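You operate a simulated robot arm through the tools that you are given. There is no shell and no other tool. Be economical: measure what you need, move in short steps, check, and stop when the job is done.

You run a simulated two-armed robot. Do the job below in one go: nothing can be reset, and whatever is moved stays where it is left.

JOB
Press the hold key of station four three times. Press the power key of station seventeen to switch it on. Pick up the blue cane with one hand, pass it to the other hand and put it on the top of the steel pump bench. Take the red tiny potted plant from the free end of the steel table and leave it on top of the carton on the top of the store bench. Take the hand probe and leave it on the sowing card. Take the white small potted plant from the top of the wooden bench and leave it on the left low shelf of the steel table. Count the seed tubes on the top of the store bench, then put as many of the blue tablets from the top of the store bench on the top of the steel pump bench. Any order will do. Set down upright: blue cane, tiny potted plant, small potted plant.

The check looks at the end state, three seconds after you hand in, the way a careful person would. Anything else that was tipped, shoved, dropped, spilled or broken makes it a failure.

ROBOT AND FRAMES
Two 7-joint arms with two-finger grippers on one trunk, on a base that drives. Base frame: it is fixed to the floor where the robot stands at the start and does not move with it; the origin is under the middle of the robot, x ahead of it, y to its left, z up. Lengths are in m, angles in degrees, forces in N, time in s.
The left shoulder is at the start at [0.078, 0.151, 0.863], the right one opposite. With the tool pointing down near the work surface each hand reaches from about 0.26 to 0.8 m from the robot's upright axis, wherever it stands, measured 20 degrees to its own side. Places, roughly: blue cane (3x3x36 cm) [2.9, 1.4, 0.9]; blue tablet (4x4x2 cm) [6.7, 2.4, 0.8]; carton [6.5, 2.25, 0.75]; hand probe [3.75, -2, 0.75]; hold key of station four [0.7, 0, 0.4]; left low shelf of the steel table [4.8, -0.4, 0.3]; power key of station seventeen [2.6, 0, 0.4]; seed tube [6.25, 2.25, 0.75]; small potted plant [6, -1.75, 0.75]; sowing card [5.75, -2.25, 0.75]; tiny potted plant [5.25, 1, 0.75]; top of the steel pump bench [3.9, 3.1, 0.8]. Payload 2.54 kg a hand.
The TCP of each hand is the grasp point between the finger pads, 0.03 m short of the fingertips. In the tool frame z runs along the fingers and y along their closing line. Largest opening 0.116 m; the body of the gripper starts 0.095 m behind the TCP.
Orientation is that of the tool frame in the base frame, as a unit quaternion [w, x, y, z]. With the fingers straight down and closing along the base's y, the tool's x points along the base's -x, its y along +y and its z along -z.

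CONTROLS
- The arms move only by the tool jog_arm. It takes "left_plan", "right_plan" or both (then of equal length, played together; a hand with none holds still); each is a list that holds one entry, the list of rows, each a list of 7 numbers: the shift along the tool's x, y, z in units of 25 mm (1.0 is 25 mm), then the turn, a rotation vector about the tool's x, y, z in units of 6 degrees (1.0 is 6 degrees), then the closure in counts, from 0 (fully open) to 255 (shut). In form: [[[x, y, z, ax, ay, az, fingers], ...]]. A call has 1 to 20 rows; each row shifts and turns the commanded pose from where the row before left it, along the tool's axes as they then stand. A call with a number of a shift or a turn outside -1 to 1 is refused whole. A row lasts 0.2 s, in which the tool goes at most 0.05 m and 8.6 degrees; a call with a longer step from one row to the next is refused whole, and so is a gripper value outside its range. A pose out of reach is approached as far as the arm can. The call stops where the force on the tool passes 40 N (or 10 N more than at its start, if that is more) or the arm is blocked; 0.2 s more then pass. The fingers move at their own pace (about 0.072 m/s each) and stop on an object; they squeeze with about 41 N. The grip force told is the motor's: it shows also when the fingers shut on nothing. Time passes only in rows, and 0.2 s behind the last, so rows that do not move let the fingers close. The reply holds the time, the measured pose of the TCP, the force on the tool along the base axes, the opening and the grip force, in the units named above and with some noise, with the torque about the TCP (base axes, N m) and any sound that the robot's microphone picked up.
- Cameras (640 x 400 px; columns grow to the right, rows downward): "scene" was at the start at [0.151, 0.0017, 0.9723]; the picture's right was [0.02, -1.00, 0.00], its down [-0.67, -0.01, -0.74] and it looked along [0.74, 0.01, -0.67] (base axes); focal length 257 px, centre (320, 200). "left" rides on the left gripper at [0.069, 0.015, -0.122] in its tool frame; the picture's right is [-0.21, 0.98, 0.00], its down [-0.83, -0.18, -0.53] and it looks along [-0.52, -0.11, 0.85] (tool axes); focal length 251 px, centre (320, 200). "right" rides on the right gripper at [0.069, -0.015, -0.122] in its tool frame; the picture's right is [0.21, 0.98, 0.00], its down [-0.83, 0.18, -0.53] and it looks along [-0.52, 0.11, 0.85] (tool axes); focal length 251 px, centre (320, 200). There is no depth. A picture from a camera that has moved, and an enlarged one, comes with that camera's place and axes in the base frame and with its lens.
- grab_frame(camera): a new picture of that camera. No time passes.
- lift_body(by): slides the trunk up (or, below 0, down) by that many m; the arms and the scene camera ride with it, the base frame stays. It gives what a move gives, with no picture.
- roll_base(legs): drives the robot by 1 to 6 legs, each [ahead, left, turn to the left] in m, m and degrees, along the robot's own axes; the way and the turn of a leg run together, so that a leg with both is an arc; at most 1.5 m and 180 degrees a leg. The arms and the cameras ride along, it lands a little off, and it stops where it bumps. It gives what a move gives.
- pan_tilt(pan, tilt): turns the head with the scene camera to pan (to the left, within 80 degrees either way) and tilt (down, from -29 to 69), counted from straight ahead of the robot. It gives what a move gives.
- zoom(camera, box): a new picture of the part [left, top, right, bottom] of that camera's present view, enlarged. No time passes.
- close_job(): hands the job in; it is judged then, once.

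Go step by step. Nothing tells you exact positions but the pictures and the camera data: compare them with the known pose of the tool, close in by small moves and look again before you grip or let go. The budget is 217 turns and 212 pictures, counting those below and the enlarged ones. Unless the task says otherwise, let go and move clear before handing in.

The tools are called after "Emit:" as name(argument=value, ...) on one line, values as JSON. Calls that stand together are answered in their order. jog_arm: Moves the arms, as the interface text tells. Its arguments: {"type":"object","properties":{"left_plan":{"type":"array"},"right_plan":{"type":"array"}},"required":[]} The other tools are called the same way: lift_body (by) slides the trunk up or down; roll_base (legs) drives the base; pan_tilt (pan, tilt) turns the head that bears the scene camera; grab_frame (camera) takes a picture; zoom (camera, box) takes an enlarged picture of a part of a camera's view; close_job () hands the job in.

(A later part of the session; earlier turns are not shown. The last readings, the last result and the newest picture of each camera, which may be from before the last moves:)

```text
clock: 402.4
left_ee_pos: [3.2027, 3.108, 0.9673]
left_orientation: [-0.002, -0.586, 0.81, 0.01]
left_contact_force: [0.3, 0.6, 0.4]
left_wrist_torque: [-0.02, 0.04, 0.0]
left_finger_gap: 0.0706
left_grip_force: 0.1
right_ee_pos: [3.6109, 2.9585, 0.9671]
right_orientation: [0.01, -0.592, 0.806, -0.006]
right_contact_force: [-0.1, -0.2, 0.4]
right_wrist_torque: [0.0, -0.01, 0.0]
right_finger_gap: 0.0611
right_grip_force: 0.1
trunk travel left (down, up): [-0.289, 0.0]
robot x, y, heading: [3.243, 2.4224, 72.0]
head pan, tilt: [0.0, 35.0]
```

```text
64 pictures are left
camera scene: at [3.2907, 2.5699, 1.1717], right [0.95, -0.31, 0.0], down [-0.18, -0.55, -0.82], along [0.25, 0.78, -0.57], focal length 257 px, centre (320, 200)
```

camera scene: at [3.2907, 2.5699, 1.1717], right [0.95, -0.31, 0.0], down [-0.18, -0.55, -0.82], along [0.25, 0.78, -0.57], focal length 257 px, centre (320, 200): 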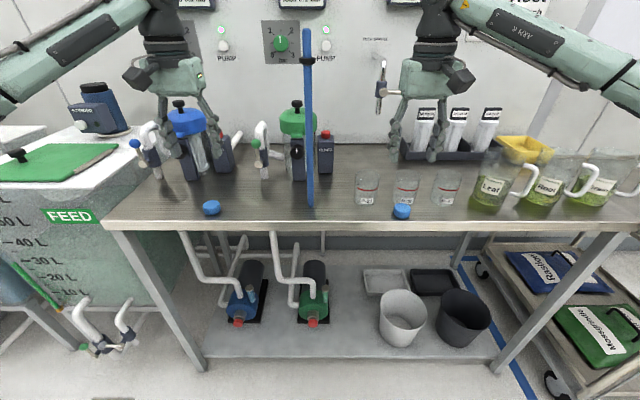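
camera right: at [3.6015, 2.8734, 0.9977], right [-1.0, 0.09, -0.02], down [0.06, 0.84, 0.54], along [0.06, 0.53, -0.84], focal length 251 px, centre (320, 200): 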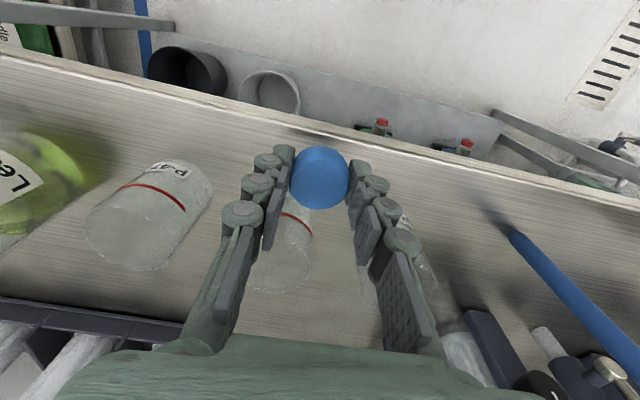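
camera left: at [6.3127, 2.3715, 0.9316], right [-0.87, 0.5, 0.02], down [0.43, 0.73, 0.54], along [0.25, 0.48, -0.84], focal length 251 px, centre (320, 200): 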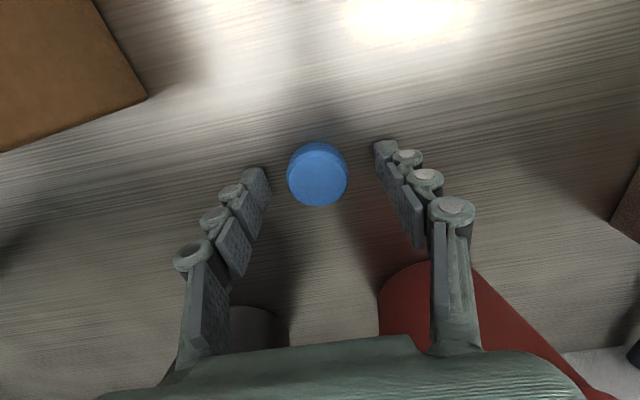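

Both tablets rest on the bench and the cane is upright. Retract and drive round toward the aisle between the steel table and the wooden bench.

Emit:
jog_arm(left_plan=[[[1, 0, 0, 0, 0, 0, 60], [1, 0, 0, 0, 0, 0, 60], [1, 0, 0, 0, 0, 0, 60], [1, 0, 0, 0, 0, 0, 60], [1, 0, 0, 0, 0, 0, 60], [1, 0, 0, 0, 0, 0, 60], [1, 0, 0, 0, 0, 0, 60], [1, 0, 0, 0, 0, 0, 60], [1, 0, 0, 0, 0, 0, 60]]], right_plan=[[[1, 0, 0, 0, 0, 0, 60], [1, 0, 0, 0, 0, 0, 60], [1, 0, 0, 0, 0, 0, 60], [1, 0, 0, 0, 0, 0, 60], [1, 0, 0, 0, 0, 0, 60], [1, 0, 0, 0, 0, 0, 60], [1, 0, 0, 0, 0, 0, 60], [1, 0, 0, 0, 0, 0, 60], [1, 0, 0, 0, 0, 0, 60]]])

Emit:
roll_base(legs=[[0, -0.55, 0], [-0.32, 0, 0], [0, 0, -90.2], [1.05, 0, 0], [0, 0.38, 0], [1.35, 0, 0]])

Emit:
pan_tilt(pan=-60, tilt=25)

Emit:
grab_frame(camera="scene")

```text
clock: 404.4
left_ee_pos: [3.135, 2.8941, 0.9653]
left_orientation: [-0.002, -0.586, 0.811, 0.009]
left_contact_force: [0.1, -0.9, 0.1]
left_wrist_torque: [0.02, -0.03, 0.02]
left_finger_gap: 0.0889
left_grip_force: 0.1
right_ee_pos: [3.5458, 2.744, 0.9627]
right_orientation: [0.009, -0.593, 0.805, -0.005]
right_contact_force: [0.6, 0.7, 0.0]
right_wrist_torque: [-0.01, 0.01, 0.02]
right_finger_gap: 0.0889
right_grip_force: 0.0
trunk travel left (down, up): [-0.289, 0.0]
robot x, y, heading: [3.244, 2.4244, 72.1]
head pan, tilt: [0.0, 35.0]
```

```text
clock: 430.9
left_ee_pos: [6.503, 1.6297, 0.9657]
left_orientation: [0.005, 0.172, 0.985, 0.008]
left_contact_force: [0.5, 0.0, 0.7]
left_wrist_torque: [-0.02, 0.02, 0.01]
left_finger_gap: 0.0889
left_grip_force: 0.2
right_ee_pos: [6.3435, 1.2233, 0.9639]
right_orientation: [0.003, 0.164, 0.986, -0.011]
right_contact_force: [0.1, -0.7, -0.6]
right_wrist_torque: [0.03, -0.02, -0.02]
right_finger_gap: 0.0887
right_grip_force: 0.1
trunk travel left (down, up): [-0.289, 0.0]
robot x, y, heading: [6.0268, 1.5346, -20.0]
head pan, tilt: [0.0, 35.0]
```

```text
clock: 432.2
left_ee_pos: [6.5036, 1.6309, 0.9661]
left_orientation: [0.007, 0.173, 0.985, 0.008]
left_contact_force: [-0.5, 0.6, 0.4]
left_wrist_torque: [0.04, 0.01, 0.01]
left_finger_gap: 0.0887
left_grip_force: 0.1
right_ee_pos: [6.3425, 1.2228, 0.9637]
right_orientation: [0.003, 0.164, 0.986, -0.012]
right_contact_force: [0.2, 0.2, 0.4]
right_wrist_torque: [0.02, 0.01, -0.02]
right_finger_gap: 0.0889
right_grip_force: 0.1
trunk travel left (down, up): [-0.289, 0.0]
robot x, y, heading: [6.0267, 1.538, -19.5]
head pan, tilt: [-60.0, 25.0]
```

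```text
63 pictures are left
camera scene: at [6.108, 1.4209, 1.1876], right [-0.98, -0.18, 0.0], down [-0.08, 0.42, -0.91], along [0.16, -0.89, -0.42], focal length 257 px, centre (320, 200)
```

scene: 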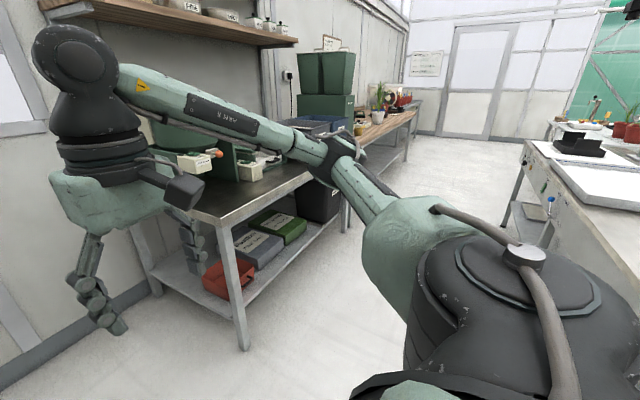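

The aisle is ~1 m wide at u 4.93–5.96. Align to its centre, turn to face along it and look.

Emit:
roll_base(legs=[[0.21, 0, 0], [0, 0, -88.6]])

Emit:
pan_tilt(pan=0, tilt=22)

Emit:
grab_frame(camera="scene")

```text
clock: 437.8
left_ee_pos: [6.3323, 0.99, 0.9662]
left_orientation: [0.01, 0.811, 0.585, 0.003]
left_contact_force: [0.5, 0.1, -0.6]
left_wrist_torque: [0.0, 0.03, 0.0]
left_finger_gap: 0.0887
left_grip_force: 0.0
right_ee_pos: [5.9213, 1.1419, 0.9632]
right_orientation: [-0.006, 0.806, 0.591, -0.01]
right_contact_force: [0.2, -0.7, 0.4]
right_wrist_torque: [0.03, -0.04, -0.04]
right_finger_gap: 0.0888
right_grip_force: 0.1
trunk travel left (down, up): [-0.289, 0.0]
robot x, y, heading: [6.2259, 1.4633, -108.3]
head pan, tilt: [-60.0, 25.0]
```

```text
clock: 439.1
left_ee_pos: [6.332, 0.9899, 0.9657]
left_orientation: [0.01, 0.812, 0.584, 0.002]
left_contact_force: [0.1, 0.0, -0.1]
left_wrist_torque: [0.01, 0.02, -0.05]
left_finger_gap: 0.0886
left_grip_force: 0.1
right_ee_pos: [5.9205, 1.1412, 0.9639]
right_orientation: [-0.005, 0.807, 0.591, -0.01]
right_contact_force: [0.1, 0.0, 0.0]
right_wrist_torque: [0.0, -0.02, -0.02]
right_finger_gap: 0.089
right_grip_force: 0.0
trunk travel left (down, up): [-0.289, 0.0]
robot x, y, heading: [6.2237, 1.4646, -108.4]
head pan, tilt: [0.0, 22.0]
```

```text
62 pictures are left
camera scene: at [6.1738, 1.3116, 1.1924], right [-0.95, 0.31, 0.0], down [0.12, 0.36, -0.93], along [-0.29, -0.88, -0.37], focal length 257 px, centre (320, 200)
```

scene: 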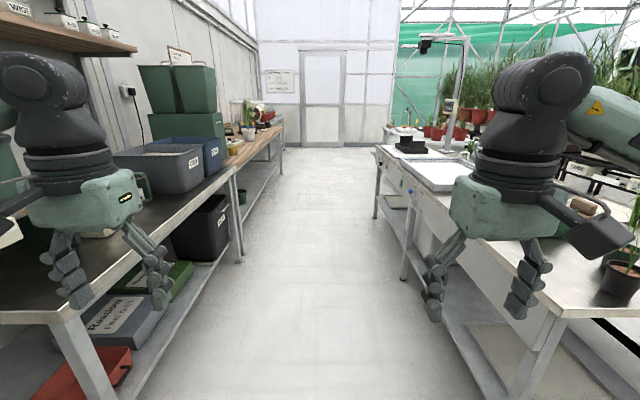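

The aisle is clear. Drive down it a first stretch.

Emit:
roll_base(legs=[[0, -0.05, 0], [1.4, 0, 0], [0.4, 0, 0]])

Emit:
grab_frame(camera="scene")

Emit:
pan_tilt(pan=55, tilt=25)

Emit:
grab_frame(camera="scene")

Emit:
pan_tilt(pan=-55, tilt=25)

Emit:
grab_frame(camera="scene")

```text
clock: 448.9
left_ee_pos: [5.68, -0.697, 0.9672]
left_orientation: [0.01, 0.818, 0.575, 0.003]
left_contact_force: [0.1, -0.1, -0.7]
left_wrist_torque: [0.02, -0.05, 0.01]
left_finger_gap: 0.0889
left_grip_force: 0.1
right_ee_pos: [5.2731, -0.5368, 0.9644]
right_orientation: [-0.006, 0.814, 0.581, -0.01]
right_contact_force: [0.1, 0.0, -0.4]
right_wrist_torque: [-0.01, 0.0, 0.0]
right_finger_gap: 0.0889
right_grip_force: 0.0
trunk travel left (down, up): [-0.289, 0.0]
robot x, y, heading: [5.588, -0.2221, -109.6]
head pan, tilt: [0.0, 22.0]
```

```text
61 pictures are left
camera scene: at [5.529, -0.3733, 1.1923], right [-0.94, 0.34, 0.0], down [0.13, 0.35, -0.93], along [-0.31, -0.87, -0.38], focal length 257 px, centre (320, 200)
```

scene: 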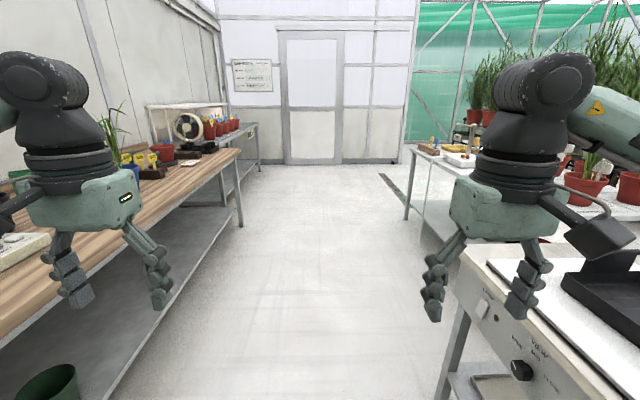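

```text
clock: 450.1
left_ee_pos: [5.6791, -0.6979, 0.9659]
left_orientation: [0.01, 0.819, 0.574, 0.003]
left_contact_force: [0.4, 0.4, -0.5]
left_wrist_torque: [-0.01, 0.0, -0.02]
left_finger_gap: 0.0889
left_grip_force: 0.0
right_ee_pos: [5.2725, -0.5363, 0.9648]
right_orientation: [-0.006, 0.814, 0.581, -0.01]
right_contact_force: [0.2, -1.2, -0.2]
right_wrist_torque: [-0.02, -0.01, -0.01]
right_finger_gap: 0.0888
right_grip_force: 0.1
trunk travel left (down, up): [-0.289, 0.0]
robot x, y, heading: [5.5795, -0.2243, -109.7]
head pan, tilt: [55.0, 25.0]
```

```text
60 pictures are left
camera scene: at [5.6135, -0.3607, 1.1876], right [-0.82, -0.58, 0.0], down [-0.24, 0.34, -0.91], along [0.52, -0.74, -0.42], focal length 257 px, centre (320, 200)
```

scene: 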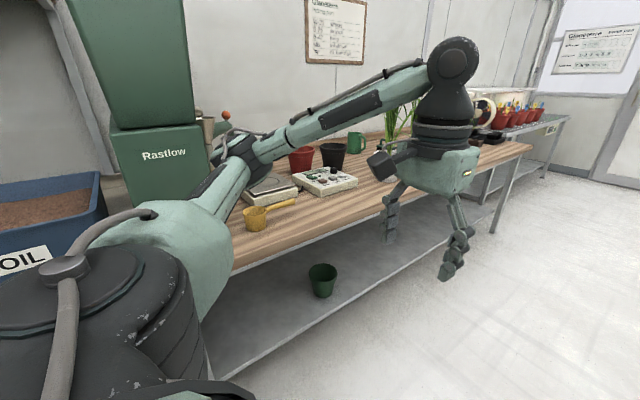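

```text
clock: 452.0
left_ee_pos: [5.6794, -0.6981, 0.9672]
left_orientation: [0.01, 0.819, 0.574, 0.002]
left_contact_force: [0.1, 0.2, -0.1]
left_wrist_torque: [-0.02, -0.01, 0.0]
left_finger_gap: 0.0888
left_grip_force: 0.0
right_ee_pos: [5.2705, -0.5369, 0.9639]
right_orientation: [-0.006, 0.813, 0.582, -0.009]
right_contact_force: [-0.5, -0.2, -0.1]
right_wrist_torque: [-0.02, -0.03, 0.01]
right_finger_gap: 0.0888
right_grip_force: 0.0
trunk travel left (down, up): [-0.289, 0.0]
robot x, y, heading: [5.5844, -0.2243, -109.6]
head pan, tilt: [-55.0, 25.0]
```

```text
59 pictures are left
camera scene: at [5.4714, -0.31, 1.1876], right [-0.27, 0.96, 0.0], down [0.41, 0.11, -0.91], along [-0.87, -0.24, -0.42], focal length 257 px, centre (320, 200)
```

scene: 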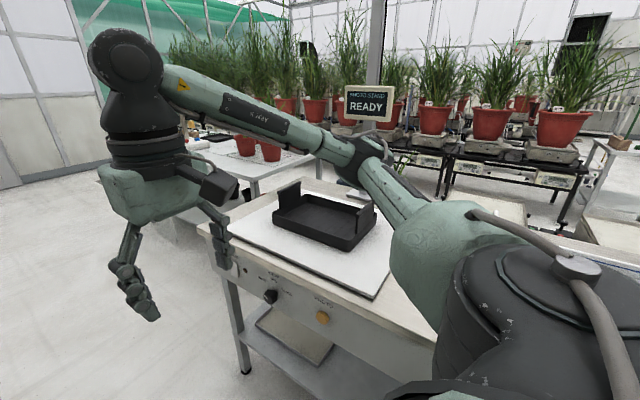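

Next the white small potted plant on the wooden bench further ahead. Drive on and turn left to face that bench.

Emit:
roll_base(legs=[[0, 0, 1.3], [1.1, 0, 0], [0, 0, 90]])

Emit:
pan_tilt(pan=0, tilt=35)

Emit:
grab_frame(camera="scene")

```text
clock: 461.9
left_ee_pos: [5.7105, -1.155, 0.967]
left_orientation: [0.006, 0.161, 0.987, 0.006]
left_contact_force: [-0.2, -0.7, -0.6]
left_wrist_torque: [-0.02, 0.01, -0.02]
left_finger_gap: 0.0887
left_grip_force: 0.0
right_ee_pos: [5.5602, -1.5667, 0.9647]
right_orientation: [0.003, 0.152, 0.988, -0.011]
right_contact_force: [0.0, 0.4, 0.7]
right_wrist_torque: [0.02, 0.03, -0.03]
right_finger_gap: 0.0886
right_grip_force: 0.1
trunk travel left (down, up): [-0.289, 0.0]
robot x, y, heading: [5.2355, -1.2622, -18.3]
head pan, tilt: [-55.0, 25.0]
```

```text
clock: 463.2
left_ee_pos: [5.711, -1.1556, 0.9658]
left_orientation: [0.005, 0.161, 0.987, 0.009]
left_contact_force: [0.4, 0.1, -0.3]
left_wrist_torque: [-0.03, 0.02, 0.0]
left_finger_gap: 0.0888
left_grip_force: 0.2
right_ee_pos: [5.5591, -1.5657, 0.964]
right_orientation: [0.002, 0.152, 0.988, -0.011]
right_contact_force: [-0.5, 0.4, -0.9]
right_wrist_torque: [0.0, -0.02, -0.03]
right_finger_gap: 0.0883
right_grip_force: 0.2
trunk travel left (down, up): [-0.289, 0.0]
robot x, y, heading: [5.2379, -1.2633, -18.3]
head pan, tilt: [0.0, 35.0]
```

```text
58 pictures are left
camera scene: at [5.3844, -1.3116, 1.1718], right [-0.31, -0.95, 0.0], down [-0.54, 0.18, -0.82], along [0.78, -0.26, -0.57], focal length 257 px, centre (320, 200)
```

scene: 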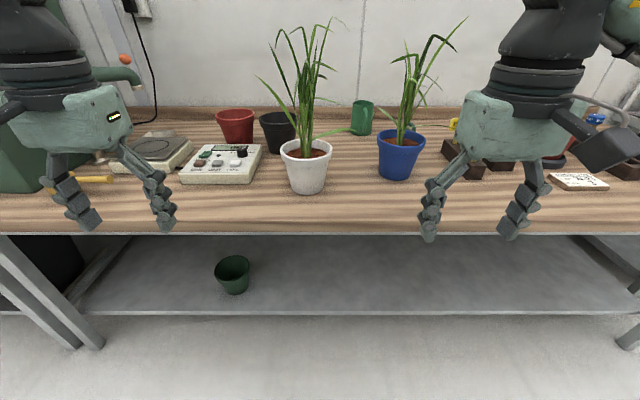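

The white small plant is in front (left of the blue one); the sowing card lies at the right. Zoom to size the white pot.

Emit:
zoom(camera="scene", box=[240, 100, 440, 225])

Emit:
zoom(camera="scene", box=[440, 100, 640, 225])

```text
3.20 times, centred on (340, 162) of scene
camera zoom: at [5.3844, -1.3116, 1.1718], right [-0.31, -0.95, 0.0], down [-0.54, 0.18, -0.82], along [0.78, -0.26, -0.57], focal length 823 px, centre (256, 320)
```

zoom: 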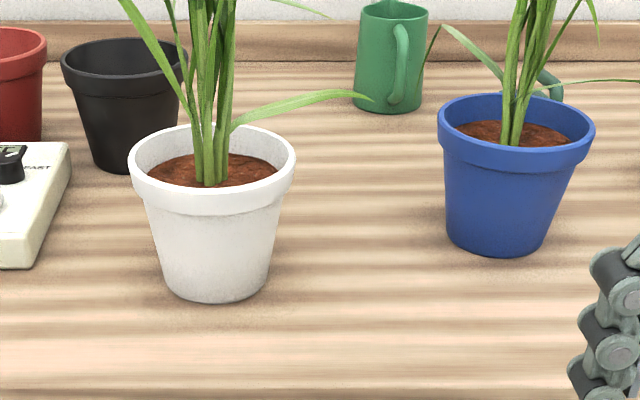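

```text
3.20 times, centred on (540, 162) of scene
camera zoom: at [5.3844, -1.3116, 1.1718], right [-0.31, -0.95, 0.0], down [-0.54, 0.18, -0.82], along [0.78, -0.26, -0.57], focal length 823 px, centre (-384, 320)
```

zoom: 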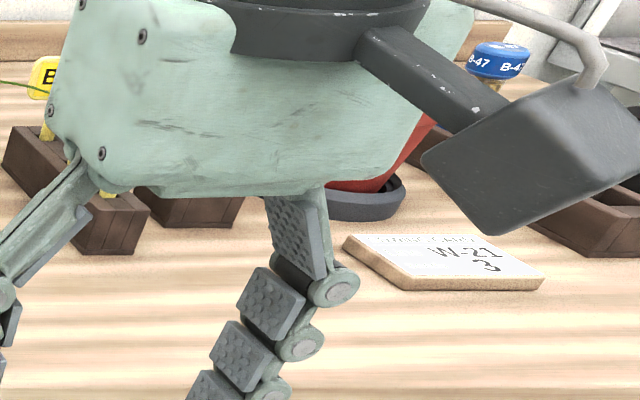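

The pot's body (~Ø10.5–11.5 cm below a 13.8 cm rim) fits the 11.6 cm opening if gripped low from the side with a ~60° pitched tool. I'll shift left and closer, and pitch the right hand.

Emit:
roll_base(legs=[[0.06, 0.19, 0]])

Emit:
jog_arm(right_plan=[[[-1, 0, 0, 0, 0, 0, 0], [-1, 0, 0, 0, 0, 0, 0], [-1, 0, 0, 0, -1, 0, 0], [-1, 0, 0, 0, -1, 0, 0], [0, 0, 0, 0, -1, 0, 0], [0, 0, 0, 0, -1, 0, 0], [0, 0, 0, 0, -1, 0, 0], [0, 0, 0, 0, -1, 0, 0], [0, 0, 0, 0, -1, 0, 0], [0, 0, 0, 0, -1, 0, 0], [0, 0, 0, 0, -1, 0, 0], [0, 0, 0, 0, -1, 0, 0], [0, 0, 0, 0, 0, 0, 0]]])

Emit:
grab_frame(camera="scene")

Emit:
grab_frame(camera="right")

```text
clock: 465.6
left_ee_pos: [5.827, -0.992, 0.9655]
left_orientation: [0.006, 0.162, 0.987, 0.008]
left_contact_force: [0.1, -0.2, 0.1]
left_wrist_torque: [-0.03, 0.01, 0.02]
left_finger_gap: 0.0888
left_grip_force: 0.0
right_ee_pos: [5.6761, -1.4054, 0.9641]
right_orientation: [0.003, 0.152, 0.988, -0.011]
right_contact_force: [0.3, -0.2, -0.1]
right_wrist_torque: [0.01, -0.02, 0.0]
right_finger_gap: 0.0887
right_grip_force: 0.1
trunk travel left (down, up): [-0.289, 0.0]
robot x, y, heading: [5.3534, -1.096, -18.3]
head pan, tilt: [0.0, 35.0]
```

```text
clock: 468.4
left_ee_pos: [5.8271, -0.9929, 0.9671]
left_orientation: [0.006, 0.161, 0.987, 0.009]
left_contact_force: [-0.3, -0.1, 0.7]
left_wrist_torque: [-0.02, 0.02, 0.04]
left_finger_gap: 0.0887
left_grip_force: 0.2
right_ee_pos: [5.7997, -1.44, 0.9745]
right_orientation: [0.496, 0.128, 0.854, -0.087]
right_contact_force: [-0.3, 1.0, 0.1]
right_wrist_torque: [0.02, -0.03, 0.01]
right_finger_gap: 0.116
right_grip_force: 0.0
right hand out of reach, approached as far as the arm can: row 11, 12
trunk travel left (down, up): [-0.289, 0.0]
robot x, y, heading: [5.3561, -1.101, -18.1]
head pan, tilt: [0.0, 35.0]
```

```text
55 pictures are left
camera scene: at [5.5007, -1.1489, 1.1718], right [-0.31, -0.95, 0.0], down [-0.54, 0.18, -0.82], along [0.78, -0.26, -0.57], focal length 257 px, centre (320, 200)
```

scene: 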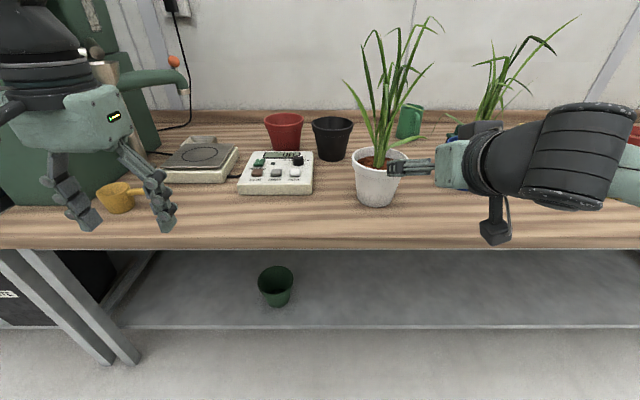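

```text
54 pictures are left
camera right: at [5.6616, -1.4118, 0.9727], right [0.19, 0.96, -0.21], down [0.01, 0.21, 0.98], along [0.98, -0.19, 0.04], focal length 251 px, centre (320, 200)
```

right: 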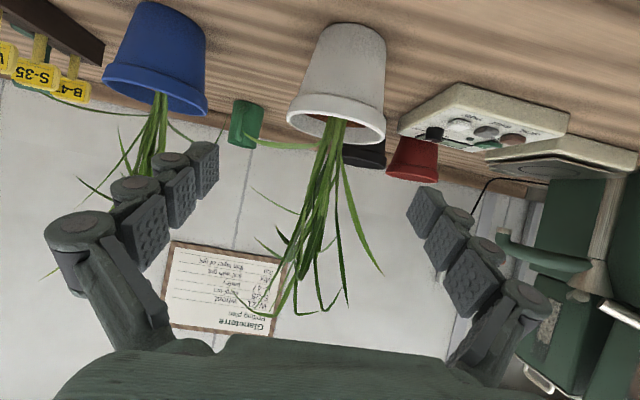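

Triangulated: pot base at (5.997, −1.481), bench z≈0.768, rim z≈0.87. Zoom with the right camera to measure the body width accurately.

Emit:
zoom(camera="right", box=[260, 0, 420, 160])

Emit:
zoom(camera="scene", box=[330, 130, 430, 220])

```text
2.50 times, centred on (340, 80) of right
camera zoom: at [5.6616, -1.4118, 0.9727], right [0.19, 0.96, -0.21], down [0.01, 0.21, 0.98], along [0.98, -0.19, 0.04], focal length 629 px, centre (270, 500)
```

zoom: 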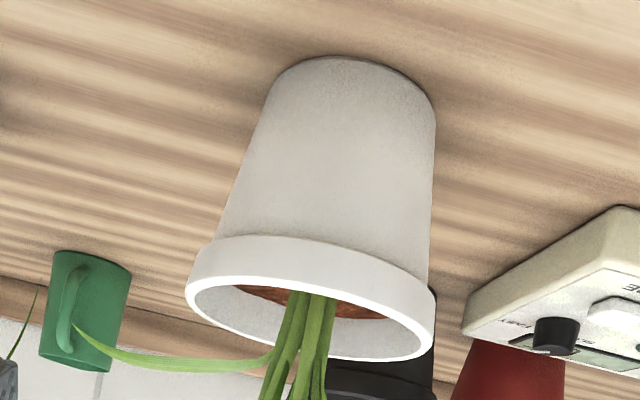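

```text
4.44 times, centred on (380, 175) of scene
camera zoom: at [5.5007, -1.1489, 1.1718], right [-0.31, -0.95, 0.0], down [-0.54, 0.18, -0.82], along [0.78, -0.26, -0.57], focal length 1143 px, centre (53, 311)
```

zoom: 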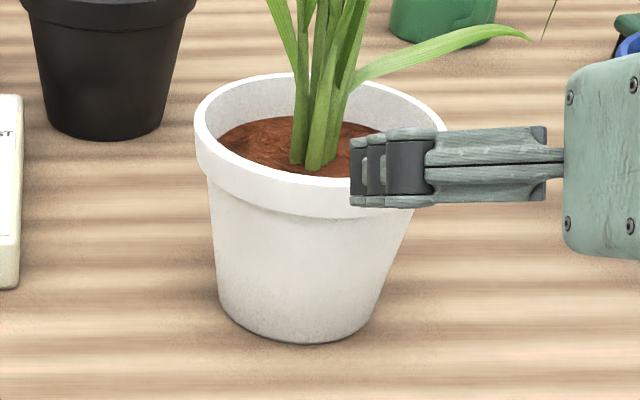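

Refined: pot axis (6.0195, −1.482), bench z≈0.758; body Ø≈10.7 cm at grip height. Move the open right hand to a pre-grasp 17 cm in front, low.

Emit:
jog_arm(right_plan=[[[0.845, 0.22, 0.817, 0, 0, 0, 0], [0.845, 0.22, 0.817, 0, 0, 0, 0], [0.845, 0.22, 0.817, 0, 0, 0, 0], [0.845, 0.22, 0.817, 0, 0, 0, 0], [0.845, 0.22, 0.817, 0, 0, 0, 0], [0.845, 0.22, 0.817, 0, 0, 0, 0], [0, 0, 0, 0, 0, 0, 0]]])

Emit:
grab_frame(camera="right")

Emit:
grab_frame(camera="scene")

```text
clock: 470.0
left_ee_pos: [5.8278, -0.9934, 0.9669]
left_orientation: [0.006, 0.162, 0.987, 0.008]
left_contact_force: [0.4, 1.1, 0.0]
left_wrist_torque: [0.0, -0.01, 0.02]
left_finger_gap: 0.0887
left_grip_force: 0.0
right_ee_pos: [5.8389, -1.4299, 0.8387]
right_orientation: [0.496, 0.127, 0.854, -0.087]
right_contact_force: [0.2, 0.1, 0.0]
right_wrist_torque: [-0.03, -0.03, 0.01]
right_finger_gap: 0.116
right_grip_force: 0.0
right hand out of reach, approached as far as the arm can: row 5, 6
trunk travel left (down, up): [-0.289, 0.0]
robot x, y, heading: [5.3514, -1.1043, -18.0]
head pan, tilt: [0.0, 35.0]
```

```text
51 pictures are left
camera right: at [5.7016, -1.4009, 0.8397], right [0.19, 0.96, -0.21], down [0.01, 0.21, 0.98], along [0.98, -0.19, 0.03], focal length 251 px, centre (320, 200)
```

right: 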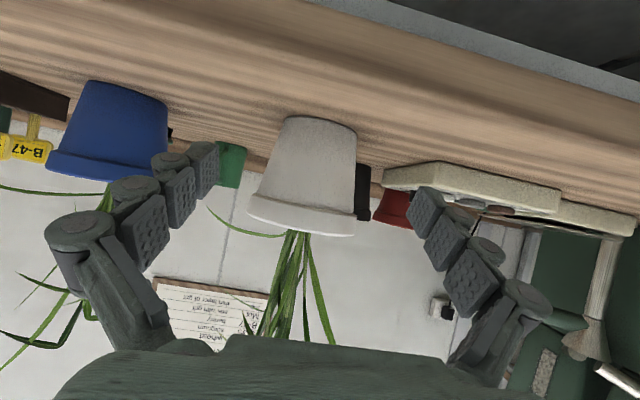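

```text
50 pictures are left
camera scene: at [5.5009, -1.1488, 1.1718], right [-0.31, -0.95, 0.0], down [-0.54, 0.18, -0.82], along [0.78, -0.26, -0.57], focal length 257 px, centre (320, 200)
```

scene: 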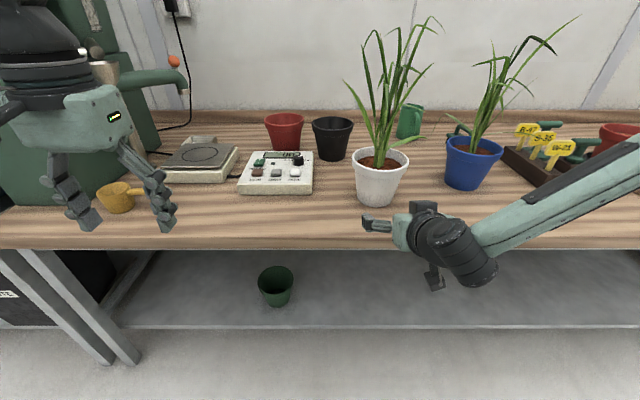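

Out of arm range at the last bit; lowering the trunk does it instead. Tuck the left hand back, centre laterally, then approach with the base.

Emit:
jog_arm(left_plan=[[[1, 0, 0, 0, 0, 0, 60], [1, 0, 0, 0, 0, 0, 60], [1, 0, 0, 0, 0, 0, 60], [1, 0, 0, 0, 0, 0, 60], [1, 0, 0, 0, 0, 0, 60], [1, 0, 0, 0, 0, 0, 60]]], right_plan=[[[0, 0.29, 0, 0, 0, 0, 0], [0, 0, 0, 0, 0, 0, 0], [0, 0, 0, 0, 0, 0, 0], [0, 0, 0, 0, 0, 0, 0], [0, 0, 0, 0, 0, 0, 0], [0, 0, 0, 0, 0, 0, 0]]])

Emit:
lift_body(by=-0.036)

Emit:
roll_base(legs=[[0.09, 0, 0]])

Emit:
zoom(camera="right", box=[160, 50, 480, 250])

Emit:
zoom(camera="scene", box=[320, 120, 480, 300])

```text
clock: 471.4
left_ee_pos: [5.6939, -0.9454, 0.9725]
left_orientation: [0.004, 0.161, 0.987, 0.009]
left_contact_force: [0.1, 0.5, -0.1]
left_wrist_torque: [0.0, -0.01, 0.04]
left_finger_gap: 0.089
left_grip_force: 0.0
left hand out of reach, approached as far as the arm can: row 6
right_ee_pos: [5.8413, -1.4206, 0.839]
right_orientation: [0.496, 0.127, 0.854, -0.086]
right_contact_force: [0.5, 0.1, 0.5]
right_wrist_torque: [-0.02, 0.01, 0.04]
right_finger_gap: 0.1159
right_grip_force: 0.0
trunk travel left (down, up): [-0.289, 0.0]
robot x, y, heading: [5.3536, -1.1001, -18.3]
head pan, tilt: [0.0, 35.0]
```

```text
clock: 472.2
left_ee_pos: [5.6943, -0.9449, 0.9358]
left_orientation: [0.005, 0.161, 0.987, 0.008]
left_contact_force: [-0.3, -0.1, -0.5]
left_wrist_torque: [0.02, -0.01, 0.02]
left_finger_gap: 0.0889
left_grip_force: 0.0
right_ee_pos: [5.8415, -1.4225, 0.8039]
right_orientation: [0.497, 0.127, 0.854, -0.085]
right_contact_force: [0.1, -0.1, -0.5]
right_wrist_torque: [0.02, 0.02, 0.02]
right_finger_gap: 0.1162
right_grip_force: 0.1
trunk travel left (down, up): [-0.253, 0.036]
robot x, y, heading: [5.353, -1.1024, -18.4]
head pan, tilt: [0.0, 35.0]
```

```text
clock: 473.4
left_ee_pos: [5.781, -0.9735, 0.9365]
left_orientation: [0.005, 0.162, 0.987, 0.008]
left_contact_force: [-0.1, -0.4, 0.2]
left_wrist_torque: [-0.01, 0.01, 0.0]
left_finger_gap: 0.089
left_grip_force: 0.0
right_ee_pos: [5.9275, -1.4499, 0.803]
right_orientation: [0.497, 0.126, 0.854, -0.086]
right_contact_force: [-0.7, -0.4, -0.8]
right_wrist_torque: [0.0, 0.01, 0.02]
right_finger_gap: 0.116
right_grip_force: 0.1
trunk travel left (down, up): [-0.253, 0.036]
robot x, y, heading: [5.4393, -1.1216, -18.3]
head pan, tilt: [0.0, 35.0]
```

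```text
2.00 times, centred on (320, 150) of right
camera zoom: at [5.7894, -1.4225, 0.8031], right [0.19, 0.96, -0.21], down [0.01, 0.21, 0.98], along [0.98, -0.19, 0.03], focal length 503 px, centre (320, 300)
```

zoom: 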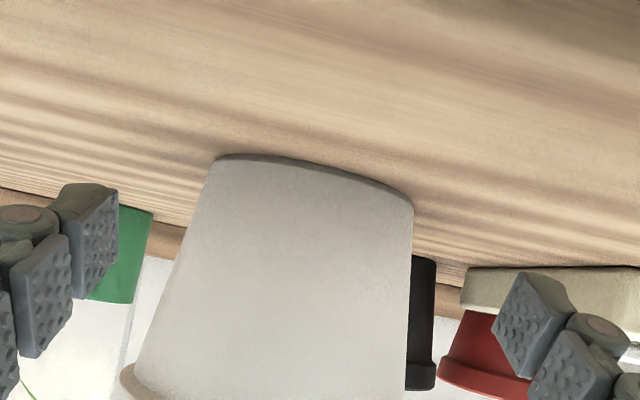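

```text
2.22 times, centred on (400, 210) of scene
camera zoom: at [5.5866, -1.1775, 1.1357], right [-0.31, -0.95, 0.0], down [-0.55, 0.18, -0.82], along [0.78, -0.26, -0.57], focal length 572 px, centre (142, 178)
```

zoom: 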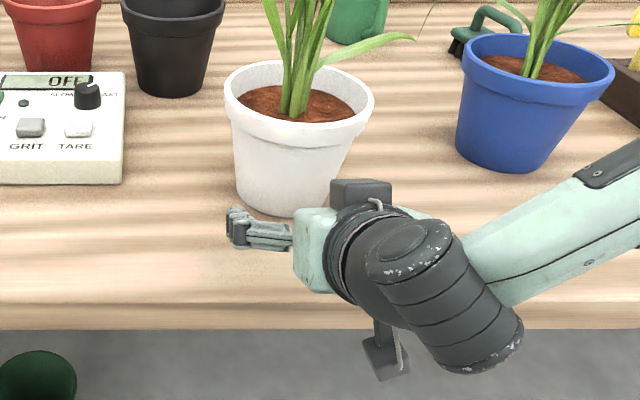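

The image matches the model to ~1 mm. Advance the hand 9 cm so the fingers straddle the pot.

Emit:
jog_arm(right_plan=[[[-0.44, -0.015, 0.7775, 0, 0, 0, 0], [-0.44, -0.015, 0.7775, 0, 0, 0, 0], [-0.22, -0.015, 0.389, 0, 0, 0, 0], [-0.22, -0.015, 0.389, 0, 0, 0, 0], [0, 0, 0, 0, 0, 0, 0]]])

Emit:
grab_frame(camera="right")

```text
clock: 474.6
left_ee_pos: [5.7797, -0.9741, 0.9368]
left_orientation: [0.005, 0.161, 0.987, 0.008]
left_contact_force: [0.0, -0.4, -0.4]
left_wrist_torque: [-0.01, 0.01, 0.0]
left_finger_gap: 0.0887
left_grip_force: 0.1
right_ee_pos: [5.9912, -1.4716, 0.8059]
right_orientation: [0.496, 0.128, 0.854, -0.086]
right_contact_force: [0.2, -0.1, 0.1]
right_wrist_torque: [0.03, 0.02, -0.03]
right_finger_gap: 0.1157
right_grip_force: 0.1
trunk travel left (down, up): [-0.253, 0.036]
robot x, y, heading: [5.4373, -1.1263, -18.5]
head pan, tilt: [0.0, 35.0]
```

```text
47 pictures are left
camera right: at [5.8531, -1.4435, 0.8046], right [0.19, 0.96, -0.21], down [0.01, 0.21, 0.98], along [0.98, -0.19, 0.04], focal length 251 px, centre (320, 200)
```

right: 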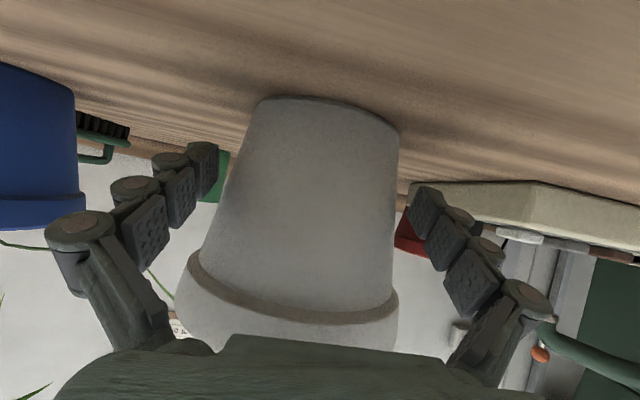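

Symmetric clearance. Advance the last 2.2 cm and close.

Emit:
jog_arm(right_plan=[[[-0.22, 0, 0.389, 0, 0, 0, 0], [-0.22, 0, 0.389, 0, 0, 0, 0], [0, 0, 0, 0, 0, 0, 0], [0, 0, 0, 0, 0, 0, 255], [0, 0, 0, 0, 0, 0, 255], [0, 0, 0, 0, 0, 0, 255]]])

Emit:
grab_frame(camera="right")

Emit:
zoom(camera="scene", box=[320, 120, 480, 300])

```text
clock: 475.9
left_ee_pos: [5.7797, -0.9739, 0.9365]
left_orientation: [0.005, 0.162, 0.987, 0.01]
left_contact_force: [-1.2, -0.4, 0.5]
left_wrist_torque: [-0.04, 0.01, 0.0]
left_finger_gap: 0.0887
left_grip_force: 0.1
right_ee_pos: [6.0117, -1.479, 0.8047]
right_orientation: [0.497, 0.128, 0.854, -0.086]
right_contact_force: [-3.6, -1.1, 1.0]
right_wrist_torque: [0.35, 0.02, 0.12]
right_finger_gap: 0.1097
right_grip_force: 41.1
trunk travel left (down, up): [-0.253, 0.036]
robot x, y, heading: [5.4373, -1.1297, -18.4]
head pan, tilt: [0.0, 35.0]
```

```text
46 pictures are left
camera right: at [5.8734, -1.4509, 0.8037], right [0.19, 0.96, -0.21], down [0.01, 0.21, 0.98], along [0.98, -0.19, 0.04], focal length 251 px, centre (320, 200)
```

right: 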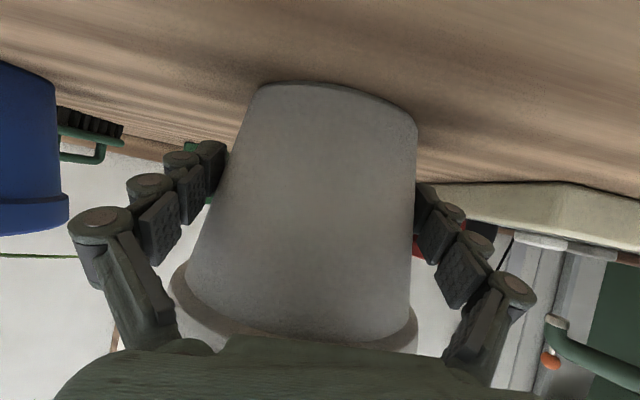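

```text
2.22 times, centred on (400, 210) of scene
camera zoom: at [5.5857, -1.1774, 1.1359], right [-0.32, -0.95, 0.0], down [-0.54, 0.18, -0.82], along [0.78, -0.26, -0.57], focal length 572 px, centre (142, 178)
```

zoom: 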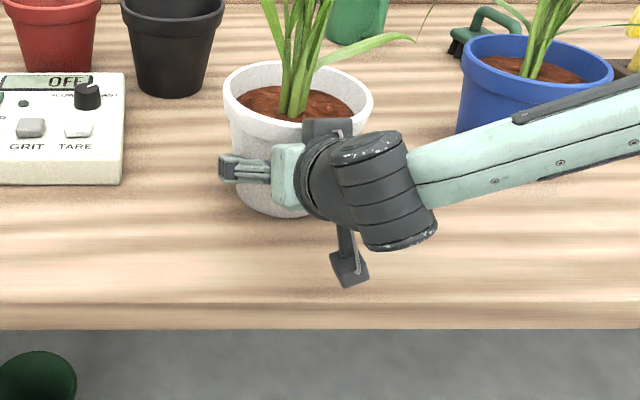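

Gripped firmly. Lift gently with the trunk and check.

Emit:
lift_body(by=0.03)

Emit:
jog_arm(right_plan=[[[-0.5, -0.01, -0.283, 0, 0, 0, 255], [-0.5, -0.01, -0.283, 0, 0, 0, 255], [-0.5, -0.01, -0.283, 0, 0, 0, 255], [0, 0, 0, 0, 0, 0, 255]]])

Emit:
zoom(camera="scene", box=[280, 60, 520, 300])

```text
clock: 476.7
left_ee_pos: [5.7816, -0.9735, 0.9649]
left_orientation: [0.004, 0.161, 0.987, 0.008]
left_contact_force: [0.6, 0.6, -0.3]
left_wrist_torque: [-0.03, -0.02, 0.0]
left_finger_gap: 0.0887
left_grip_force: 0.0
right_ee_pos: [6.0124, -1.4798, 0.8323]
right_orientation: [0.495, 0.128, 0.855, -0.086]
right_contact_force: [0.6, -0.2, -9.4]
right_wrist_torque: [0.05, 0.09, 0.03]
right_finger_gap: 0.1094
right_grip_force: 41.1
trunk travel left (down, up): [-0.283, 0.006]
robot x, y, heading: [5.4382, -1.1246, -18.2]
head pan, tilt: [0.0, 35.0]
```

```text
clock: 477.7
left_ee_pos: [5.7809, -0.9728, 0.9657]
left_orientation: [0.003, 0.162, 0.987, 0.009]
left_contact_force: [0.6, 0.1, 0.1]
left_wrist_torque: [0.03, -0.01, 0.01]
left_finger_gap: 0.0887
left_grip_force: 0.1
right_ee_pos: [6.0102, -1.4787, 0.8755]
right_orientation: [0.496, 0.128, 0.855, -0.086]
right_contact_force: [0.0, 0.5, -8.8]
right_wrist_torque: [0.02, 0.1, 0.01]
right_finger_gap: 0.1094
right_grip_force: 40.8
trunk travel left (down, up): [-0.283, 0.006]
robot x, y, heading: [5.4418, -1.1281, -18.5]
head pan, tilt: [0.0, 35.0]
```

```text
1.67 times, centred on (400, 180) of scene
camera zoom: at [5.5869, -1.1778, 1.1656], right [-0.31, -0.95, 0.0], down [-0.55, 0.18, -0.82], along [0.78, -0.26, -0.57], focal length 429 px, centre (187, 233)
```

zoom: 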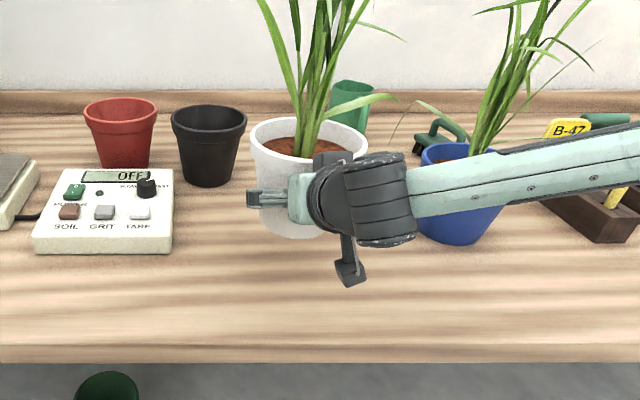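

Lifted cleanly (~0.9 kg). Retract the hand along its axis (back and up), back the base to mid-aisle, and turn left to face the steel table.

Emit:
jog_arm(right_plan=[[[0, 0, -1, 0, 0, 0, 255], [0, 0, -1, 0, 0, 0, 255], [0, 0, -1, 0, 0, 0, 255], [0, 0, -1, 0, 0, 0, 255], [0, 0, -1, 0, 0, 0, 255], [0, 0, -1, 0, 0, 0, 255]]])

Emit:
roll_base(legs=[[-0.1, 0, 0]])

Emit:
pan_tilt(pan=45, tilt=30)

Emit:
grab_frame(camera="scene")

```text
clock: 479.1
left_ee_pos: [5.7808, -0.9735, 0.9661]
left_orientation: [0.005, 0.162, 0.987, 0.008]
left_contact_force: [0.3, 0.0, 0.1]
left_wrist_torque: [-0.01, -0.01, 0.03]
left_finger_gap: 0.0888
left_grip_force: 0.1
right_ee_pos: [5.8901, -1.4361, 0.9507]
right_orientation: [0.496, 0.127, 0.855, -0.086]
right_contact_force: [0.0, 0.0, -10.0]
right_wrist_torque: [0.03, 0.12, -0.02]
right_finger_gap: 0.1095
right_grip_force: 40.8
trunk travel left (down, up): [-0.283, 0.006]
robot x, y, heading: [5.4392, -1.1274, -18.2]
head pan, tilt: [0.0, 35.0]
```

```text
clock: 480.2
left_ee_pos: [5.6863, -0.941, 0.9665]
left_orientation: [0.005, 0.162, 0.987, 0.008]
left_contact_force: [-0.8, -0.3, 0.2]
left_wrist_torque: [0.01, 0.0, 0.01]
left_finger_gap: 0.0889
left_grip_force: 0.0
right_ee_pos: [5.7964, -1.4048, 0.9503]
right_orientation: [0.496, 0.127, 0.855, -0.085]
right_contact_force: [0.3, 0.4, -8.5]
right_wrist_torque: [0.07, 0.1, 0.0]
right_finger_gap: 0.1093
right_grip_force: 41.1
trunk travel left (down, up): [-0.283, 0.006]
robot x, y, heading: [5.3464, -1.0968, -18.3]
head pan, tilt: [0.0, 35.0]
```

```text
clock: 481.4
left_ee_pos: [5.6869, -0.9431, 0.9651]
left_orientation: [0.004, 0.162, 0.987, 0.008]
left_contact_force: [-0.5, 0.1, 0.8]
left_wrist_torque: [-0.02, -0.02, -0.05]
left_finger_gap: 0.0887
left_grip_force: 0.0
right_ee_pos: [5.7963, -1.406, 0.9503]
right_orientation: [0.495, 0.126, 0.855, -0.085]
right_contact_force: [-0.5, -0.8, -8.7]
right_wrist_torque: [0.04, 0.15, -0.02]
right_finger_gap: 0.1093
right_grip_force: 41.0
trunk travel left (down, up): [-0.283, 0.006]
robot x, y, heading: [5.3449, -1.0967, -18.6]
head pan, tilt: [45.0, 30.0]
```

```text
43 pictures are left
camera scene: at [5.4902, -1.0783, 1.1735], right [0.45, -0.89, 0.0], down [-0.45, -0.22, -0.87], along [0.77, 0.39, -0.5], focal length 257 px, centre (320, 200)
```

scene: 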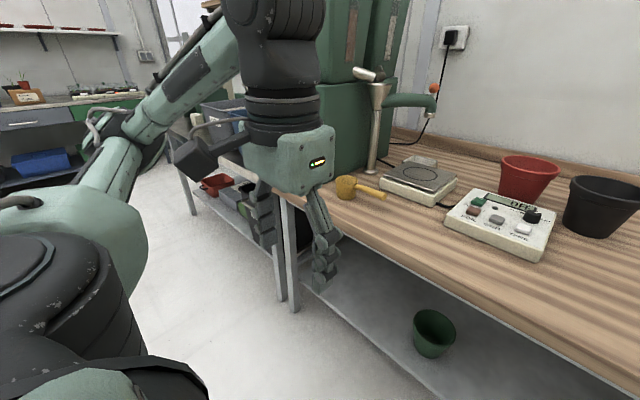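

Back 6 cm more for clearance and turn left in two steps.

Emit:
roll_base(legs=[[-0.06, 0, 0], [0, 0, 90], [0, 0, 90]])

Emit:
pan_tilt(pan=-15, tilt=35)

Emit:
grab_frame(camera="scene")

```text
clock: 490.2
left_ee_pos: [4.9425, -1.2278, 0.9659]
left_orientation: [0.008, 0.986, -0.168, -0.004]
left_contact_force: [0.0, 0.3, -0.3]
left_wrist_torque: [-0.02, 0.01, -0.02]
left_finger_gap: 0.0885
left_grip_force: 0.3
right_ee_pos: [4.8394, -0.7629, 0.9502]
right_orientation: [-0.09, 0.854, -0.133, -0.495]
right_contact_force: [0.3, -0.9, -9.1]
right_wrist_torque: [0.0, -0.11, 0.02]
right_finger_gap: 0.1089
right_grip_force: 40.8
trunk travel left (down, up): [-0.283, 0.006]
robot x, y, heading: [5.2858, -1.0814, 160.7]
head pan, tilt: [45.0, 30.0]
```

```text
clock: 491.5
left_ee_pos: [4.9431, -1.2261, 0.9649]
left_orientation: [0.009, 0.986, -0.169, -0.004]
left_contact_force: [0.2, 0.5, 0.4]
left_wrist_torque: [0.0, 0.02, 0.0]
left_finger_gap: 0.0888
left_grip_force: 0.1
right_ee_pos: [4.8398, -0.7623, 0.9504]
right_orientation: [-0.091, 0.854, -0.134, -0.494]
right_contact_force: [0.5, 0.0, -8.6]
right_wrist_torque: [-0.05, -0.15, 0.01]
right_finger_gap: 0.1091
right_grip_force: 40.9
trunk travel left (down, up): [-0.283, 0.006]
robot x, y, heading: [5.286, -1.0798, 161.1]
head pan, tilt: [-15.0, 35.0]
```

```text
42 pictures are left
camera scene: at [5.1488, -1.0061, 1.1657], right [0.56, 0.83, 0.0], down [0.48, -0.32, -0.82], along [-0.68, 0.46, -0.57], focal length 257 px, centre (320, 200)
```

scene: 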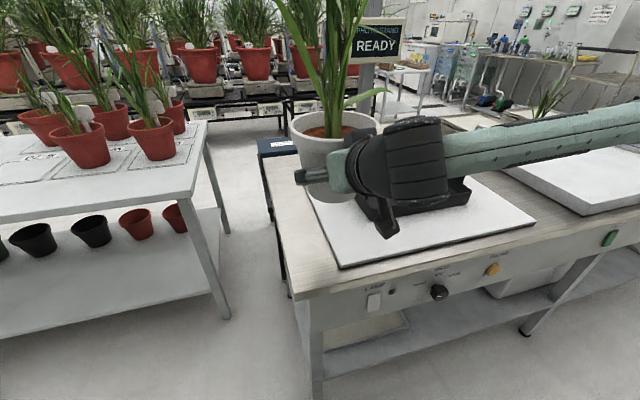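

The steel table's left bay has a low shelf (edge u≈4.90, z≈0.3). I'll back off, strafe to face the bay, and lower the trunk before reaching in.

Emit:
roll_base(legs=[[-0.22, 0, 0.8], [0, -0.3, 0]])

Emit:
lift_body(by=-0.27)

Emit:
pan_tilt(pan=0, tilt=45)

Emit:
grab_frame(camera="scene")

```text
clock: 496.2
left_ee_pos: [5.2447, -1.0182, 0.9661]
left_orientation: [0.009, 0.987, -0.163, -0.004]
left_contact_force: [-0.3, -0.1, -0.1]
left_wrist_torque: [-0.02, 0.0, 0.03]
left_finger_gap: 0.0887
left_grip_force: 0.1
right_ee_pos: [5.1373, -0.5537, 0.9499]
right_orientation: [-0.086, 0.855, -0.128, -0.495]
right_contact_force: [0.3, 0.5, -8.7]
right_wrist_torque: [-0.04, -0.11, -0.03]
right_finger_gap: 0.1088
right_grip_force: 41.2
trunk travel left (down, up): [-0.283, 0.006]
robot x, y, heading: [5.5836, -0.8665, 161.2]
head pan, tilt: [-15.0, 35.0]
```

```text
clock: 498.9
left_ee_pos: [5.2449, -1.0167, 0.6969]
left_orientation: [0.009, 0.987, -0.163, -0.005]
left_contact_force: [0.3, 0.0, 0.3]
left_wrist_torque: [0.0, 0.04, 0.02]
left_finger_gap: 0.0885
left_grip_force: 0.1
right_ee_pos: [5.1379, -0.5551, 0.6795]
right_orientation: [-0.087, 0.855, -0.129, -0.494]
right_contact_force: [1.2, 0.0, -9.3]
right_wrist_torque: [-0.01, -0.12, -0.03]
right_finger_gap: 0.1085
right_grip_force: 40.6
trunk travel left (down, up): [-0.013, 0.276]
robot x, y, heading: [5.5874, -0.868, 161.4]
head pan, tilt: [-15.0, 35.0]
```

```text
clock: 499.7
left_ee_pos: [5.2452, -1.0172, 0.6959]
left_orientation: [0.01, 0.987, -0.163, -0.004]
left_contact_force: [0.2, -0.1, -0.1]
left_wrist_torque: [-0.01, 0.03, 0.04]
left_finger_gap: 0.0888
left_grip_force: 0.0
right_ee_pos: [5.1367, -0.5547, 0.6799]
right_orientation: [-0.087, 0.855, -0.129, -0.495]
right_contact_force: [-0.3, 0.4, -9.5]
right_wrist_torque: [-0.04, -0.11, -0.01]
right_finger_gap: 0.1089
right_grip_force: 40.9
trunk travel left (down, up): [-0.013, 0.276]
robot x, y, heading: [5.5895, -0.8627, 161.5]
head pan, tilt: [0.0, 45.0]
```

```text
41 pictures are left
camera scene: at [5.4451, -0.8167, 0.8809], right [0.32, 0.95, 0.0], down [0.67, -0.23, -0.71], along [-0.67, 0.23, -0.71], focal length 257 px, centre (320, 200)
```

scene: 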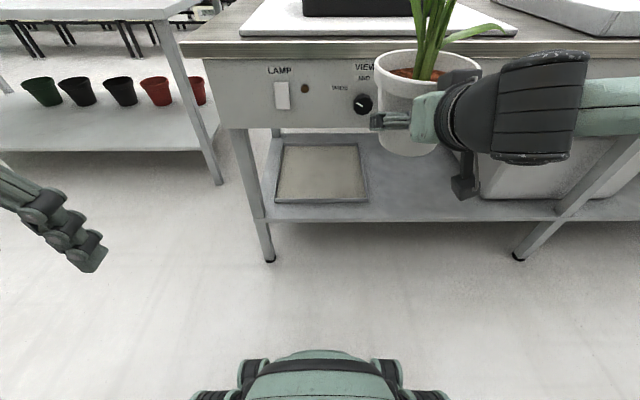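

A tray sits at the left of the shelf and a bin at the right; the gap between is free. Strafe right 16 cm and lower the pot outside the shelf.

Emit:
roll_base(legs=[[0, -0.16, 0]])

Emit:
jog_arm(right_plan=[[[0.979, 0, 0.557, 0, 0, 0, 255], [0.979, 0, 0.557, 0, 0, 0, 255], [0.979, 0, 0.557, 0, 0, 0, 255], [0.979, 0, 0.557, 0, 0, 0, 255], [0.979, 0, 0.557, 0, 0, 0, 255], [0.979, 0, 0.557, 0, 0, 0, 255], [0.979, 0, 0.557, 0, 0, 0, 255], [0.979, 0, 0.557, 0, 0, 0, 255], [0.979, 0, 0.557, 0, 0, 0, 255]]])

Emit:
grab_frame(camera="scene")

```text
clock: 501.9
left_ee_pos: [5.2951, -0.8678, 0.6954]
left_orientation: [0.009, 0.986, -0.164, -0.004]
left_contact_force: [0.1, 0.1, 0.9]
left_wrist_torque: [-0.02, 0.01, 0.03]
left_finger_gap: 0.0887
left_grip_force: 0.0
right_ee_pos: [5.1871, -0.4042, 0.6805]
right_orientation: [-0.087, 0.855, -0.129, -0.495]
right_contact_force: [-0.3, -0.5, -8.5]
right_wrist_torque: [0.0, -0.15, 0.03]
right_finger_gap: 0.1088
right_grip_force: 41.1
trunk travel left (down, up): [-0.013, 0.276]
robot x, y, heading: [5.6384, -0.7118, 161.6]
head pan, tilt: [0.0, 45.0]
```

```text
clock: 503.9
left_ee_pos: [5.2964, -0.8662, 0.6966]
left_orientation: [0.01, 0.987, -0.162, -0.004]
left_contact_force: [-0.1, 0.0, -0.1]
left_wrist_torque: [0.0, 0.0, 0.02]
left_finger_gap: 0.0885
left_grip_force: 0.1
right_ee_pos: [5.162, -0.4591, 0.4727]
right_orientation: [-0.091, 0.855, -0.131, -0.493]
right_contact_force: [0.1, 1.0, -8.7]
right_wrist_torque: [-0.05, -0.15, 0.0]
right_finger_gap: 0.1089
right_grip_force: 40.8
right hand out of reach, approached as far as the arm can: row 5, 6, 7, 8, 9
trunk travel left (down, up): [-0.013, 0.276]
robot x, y, heading: [5.6362, -0.7123, 161.7]
head pan, tilt: [0.0, 45.0]
```

```text
40 pictures are left
camera scene: at [5.4958, -0.666, 0.8809], right [0.32, 0.95, 0.0], down [0.67, -0.22, -0.71], along [-0.67, 0.22, -0.71], focal length 257 px, centre (320, 200)
```

scene: 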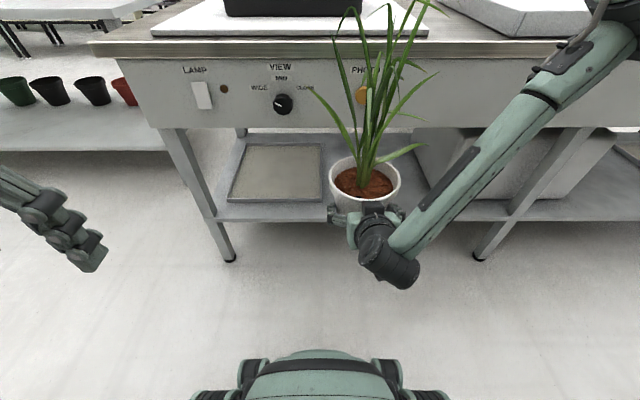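

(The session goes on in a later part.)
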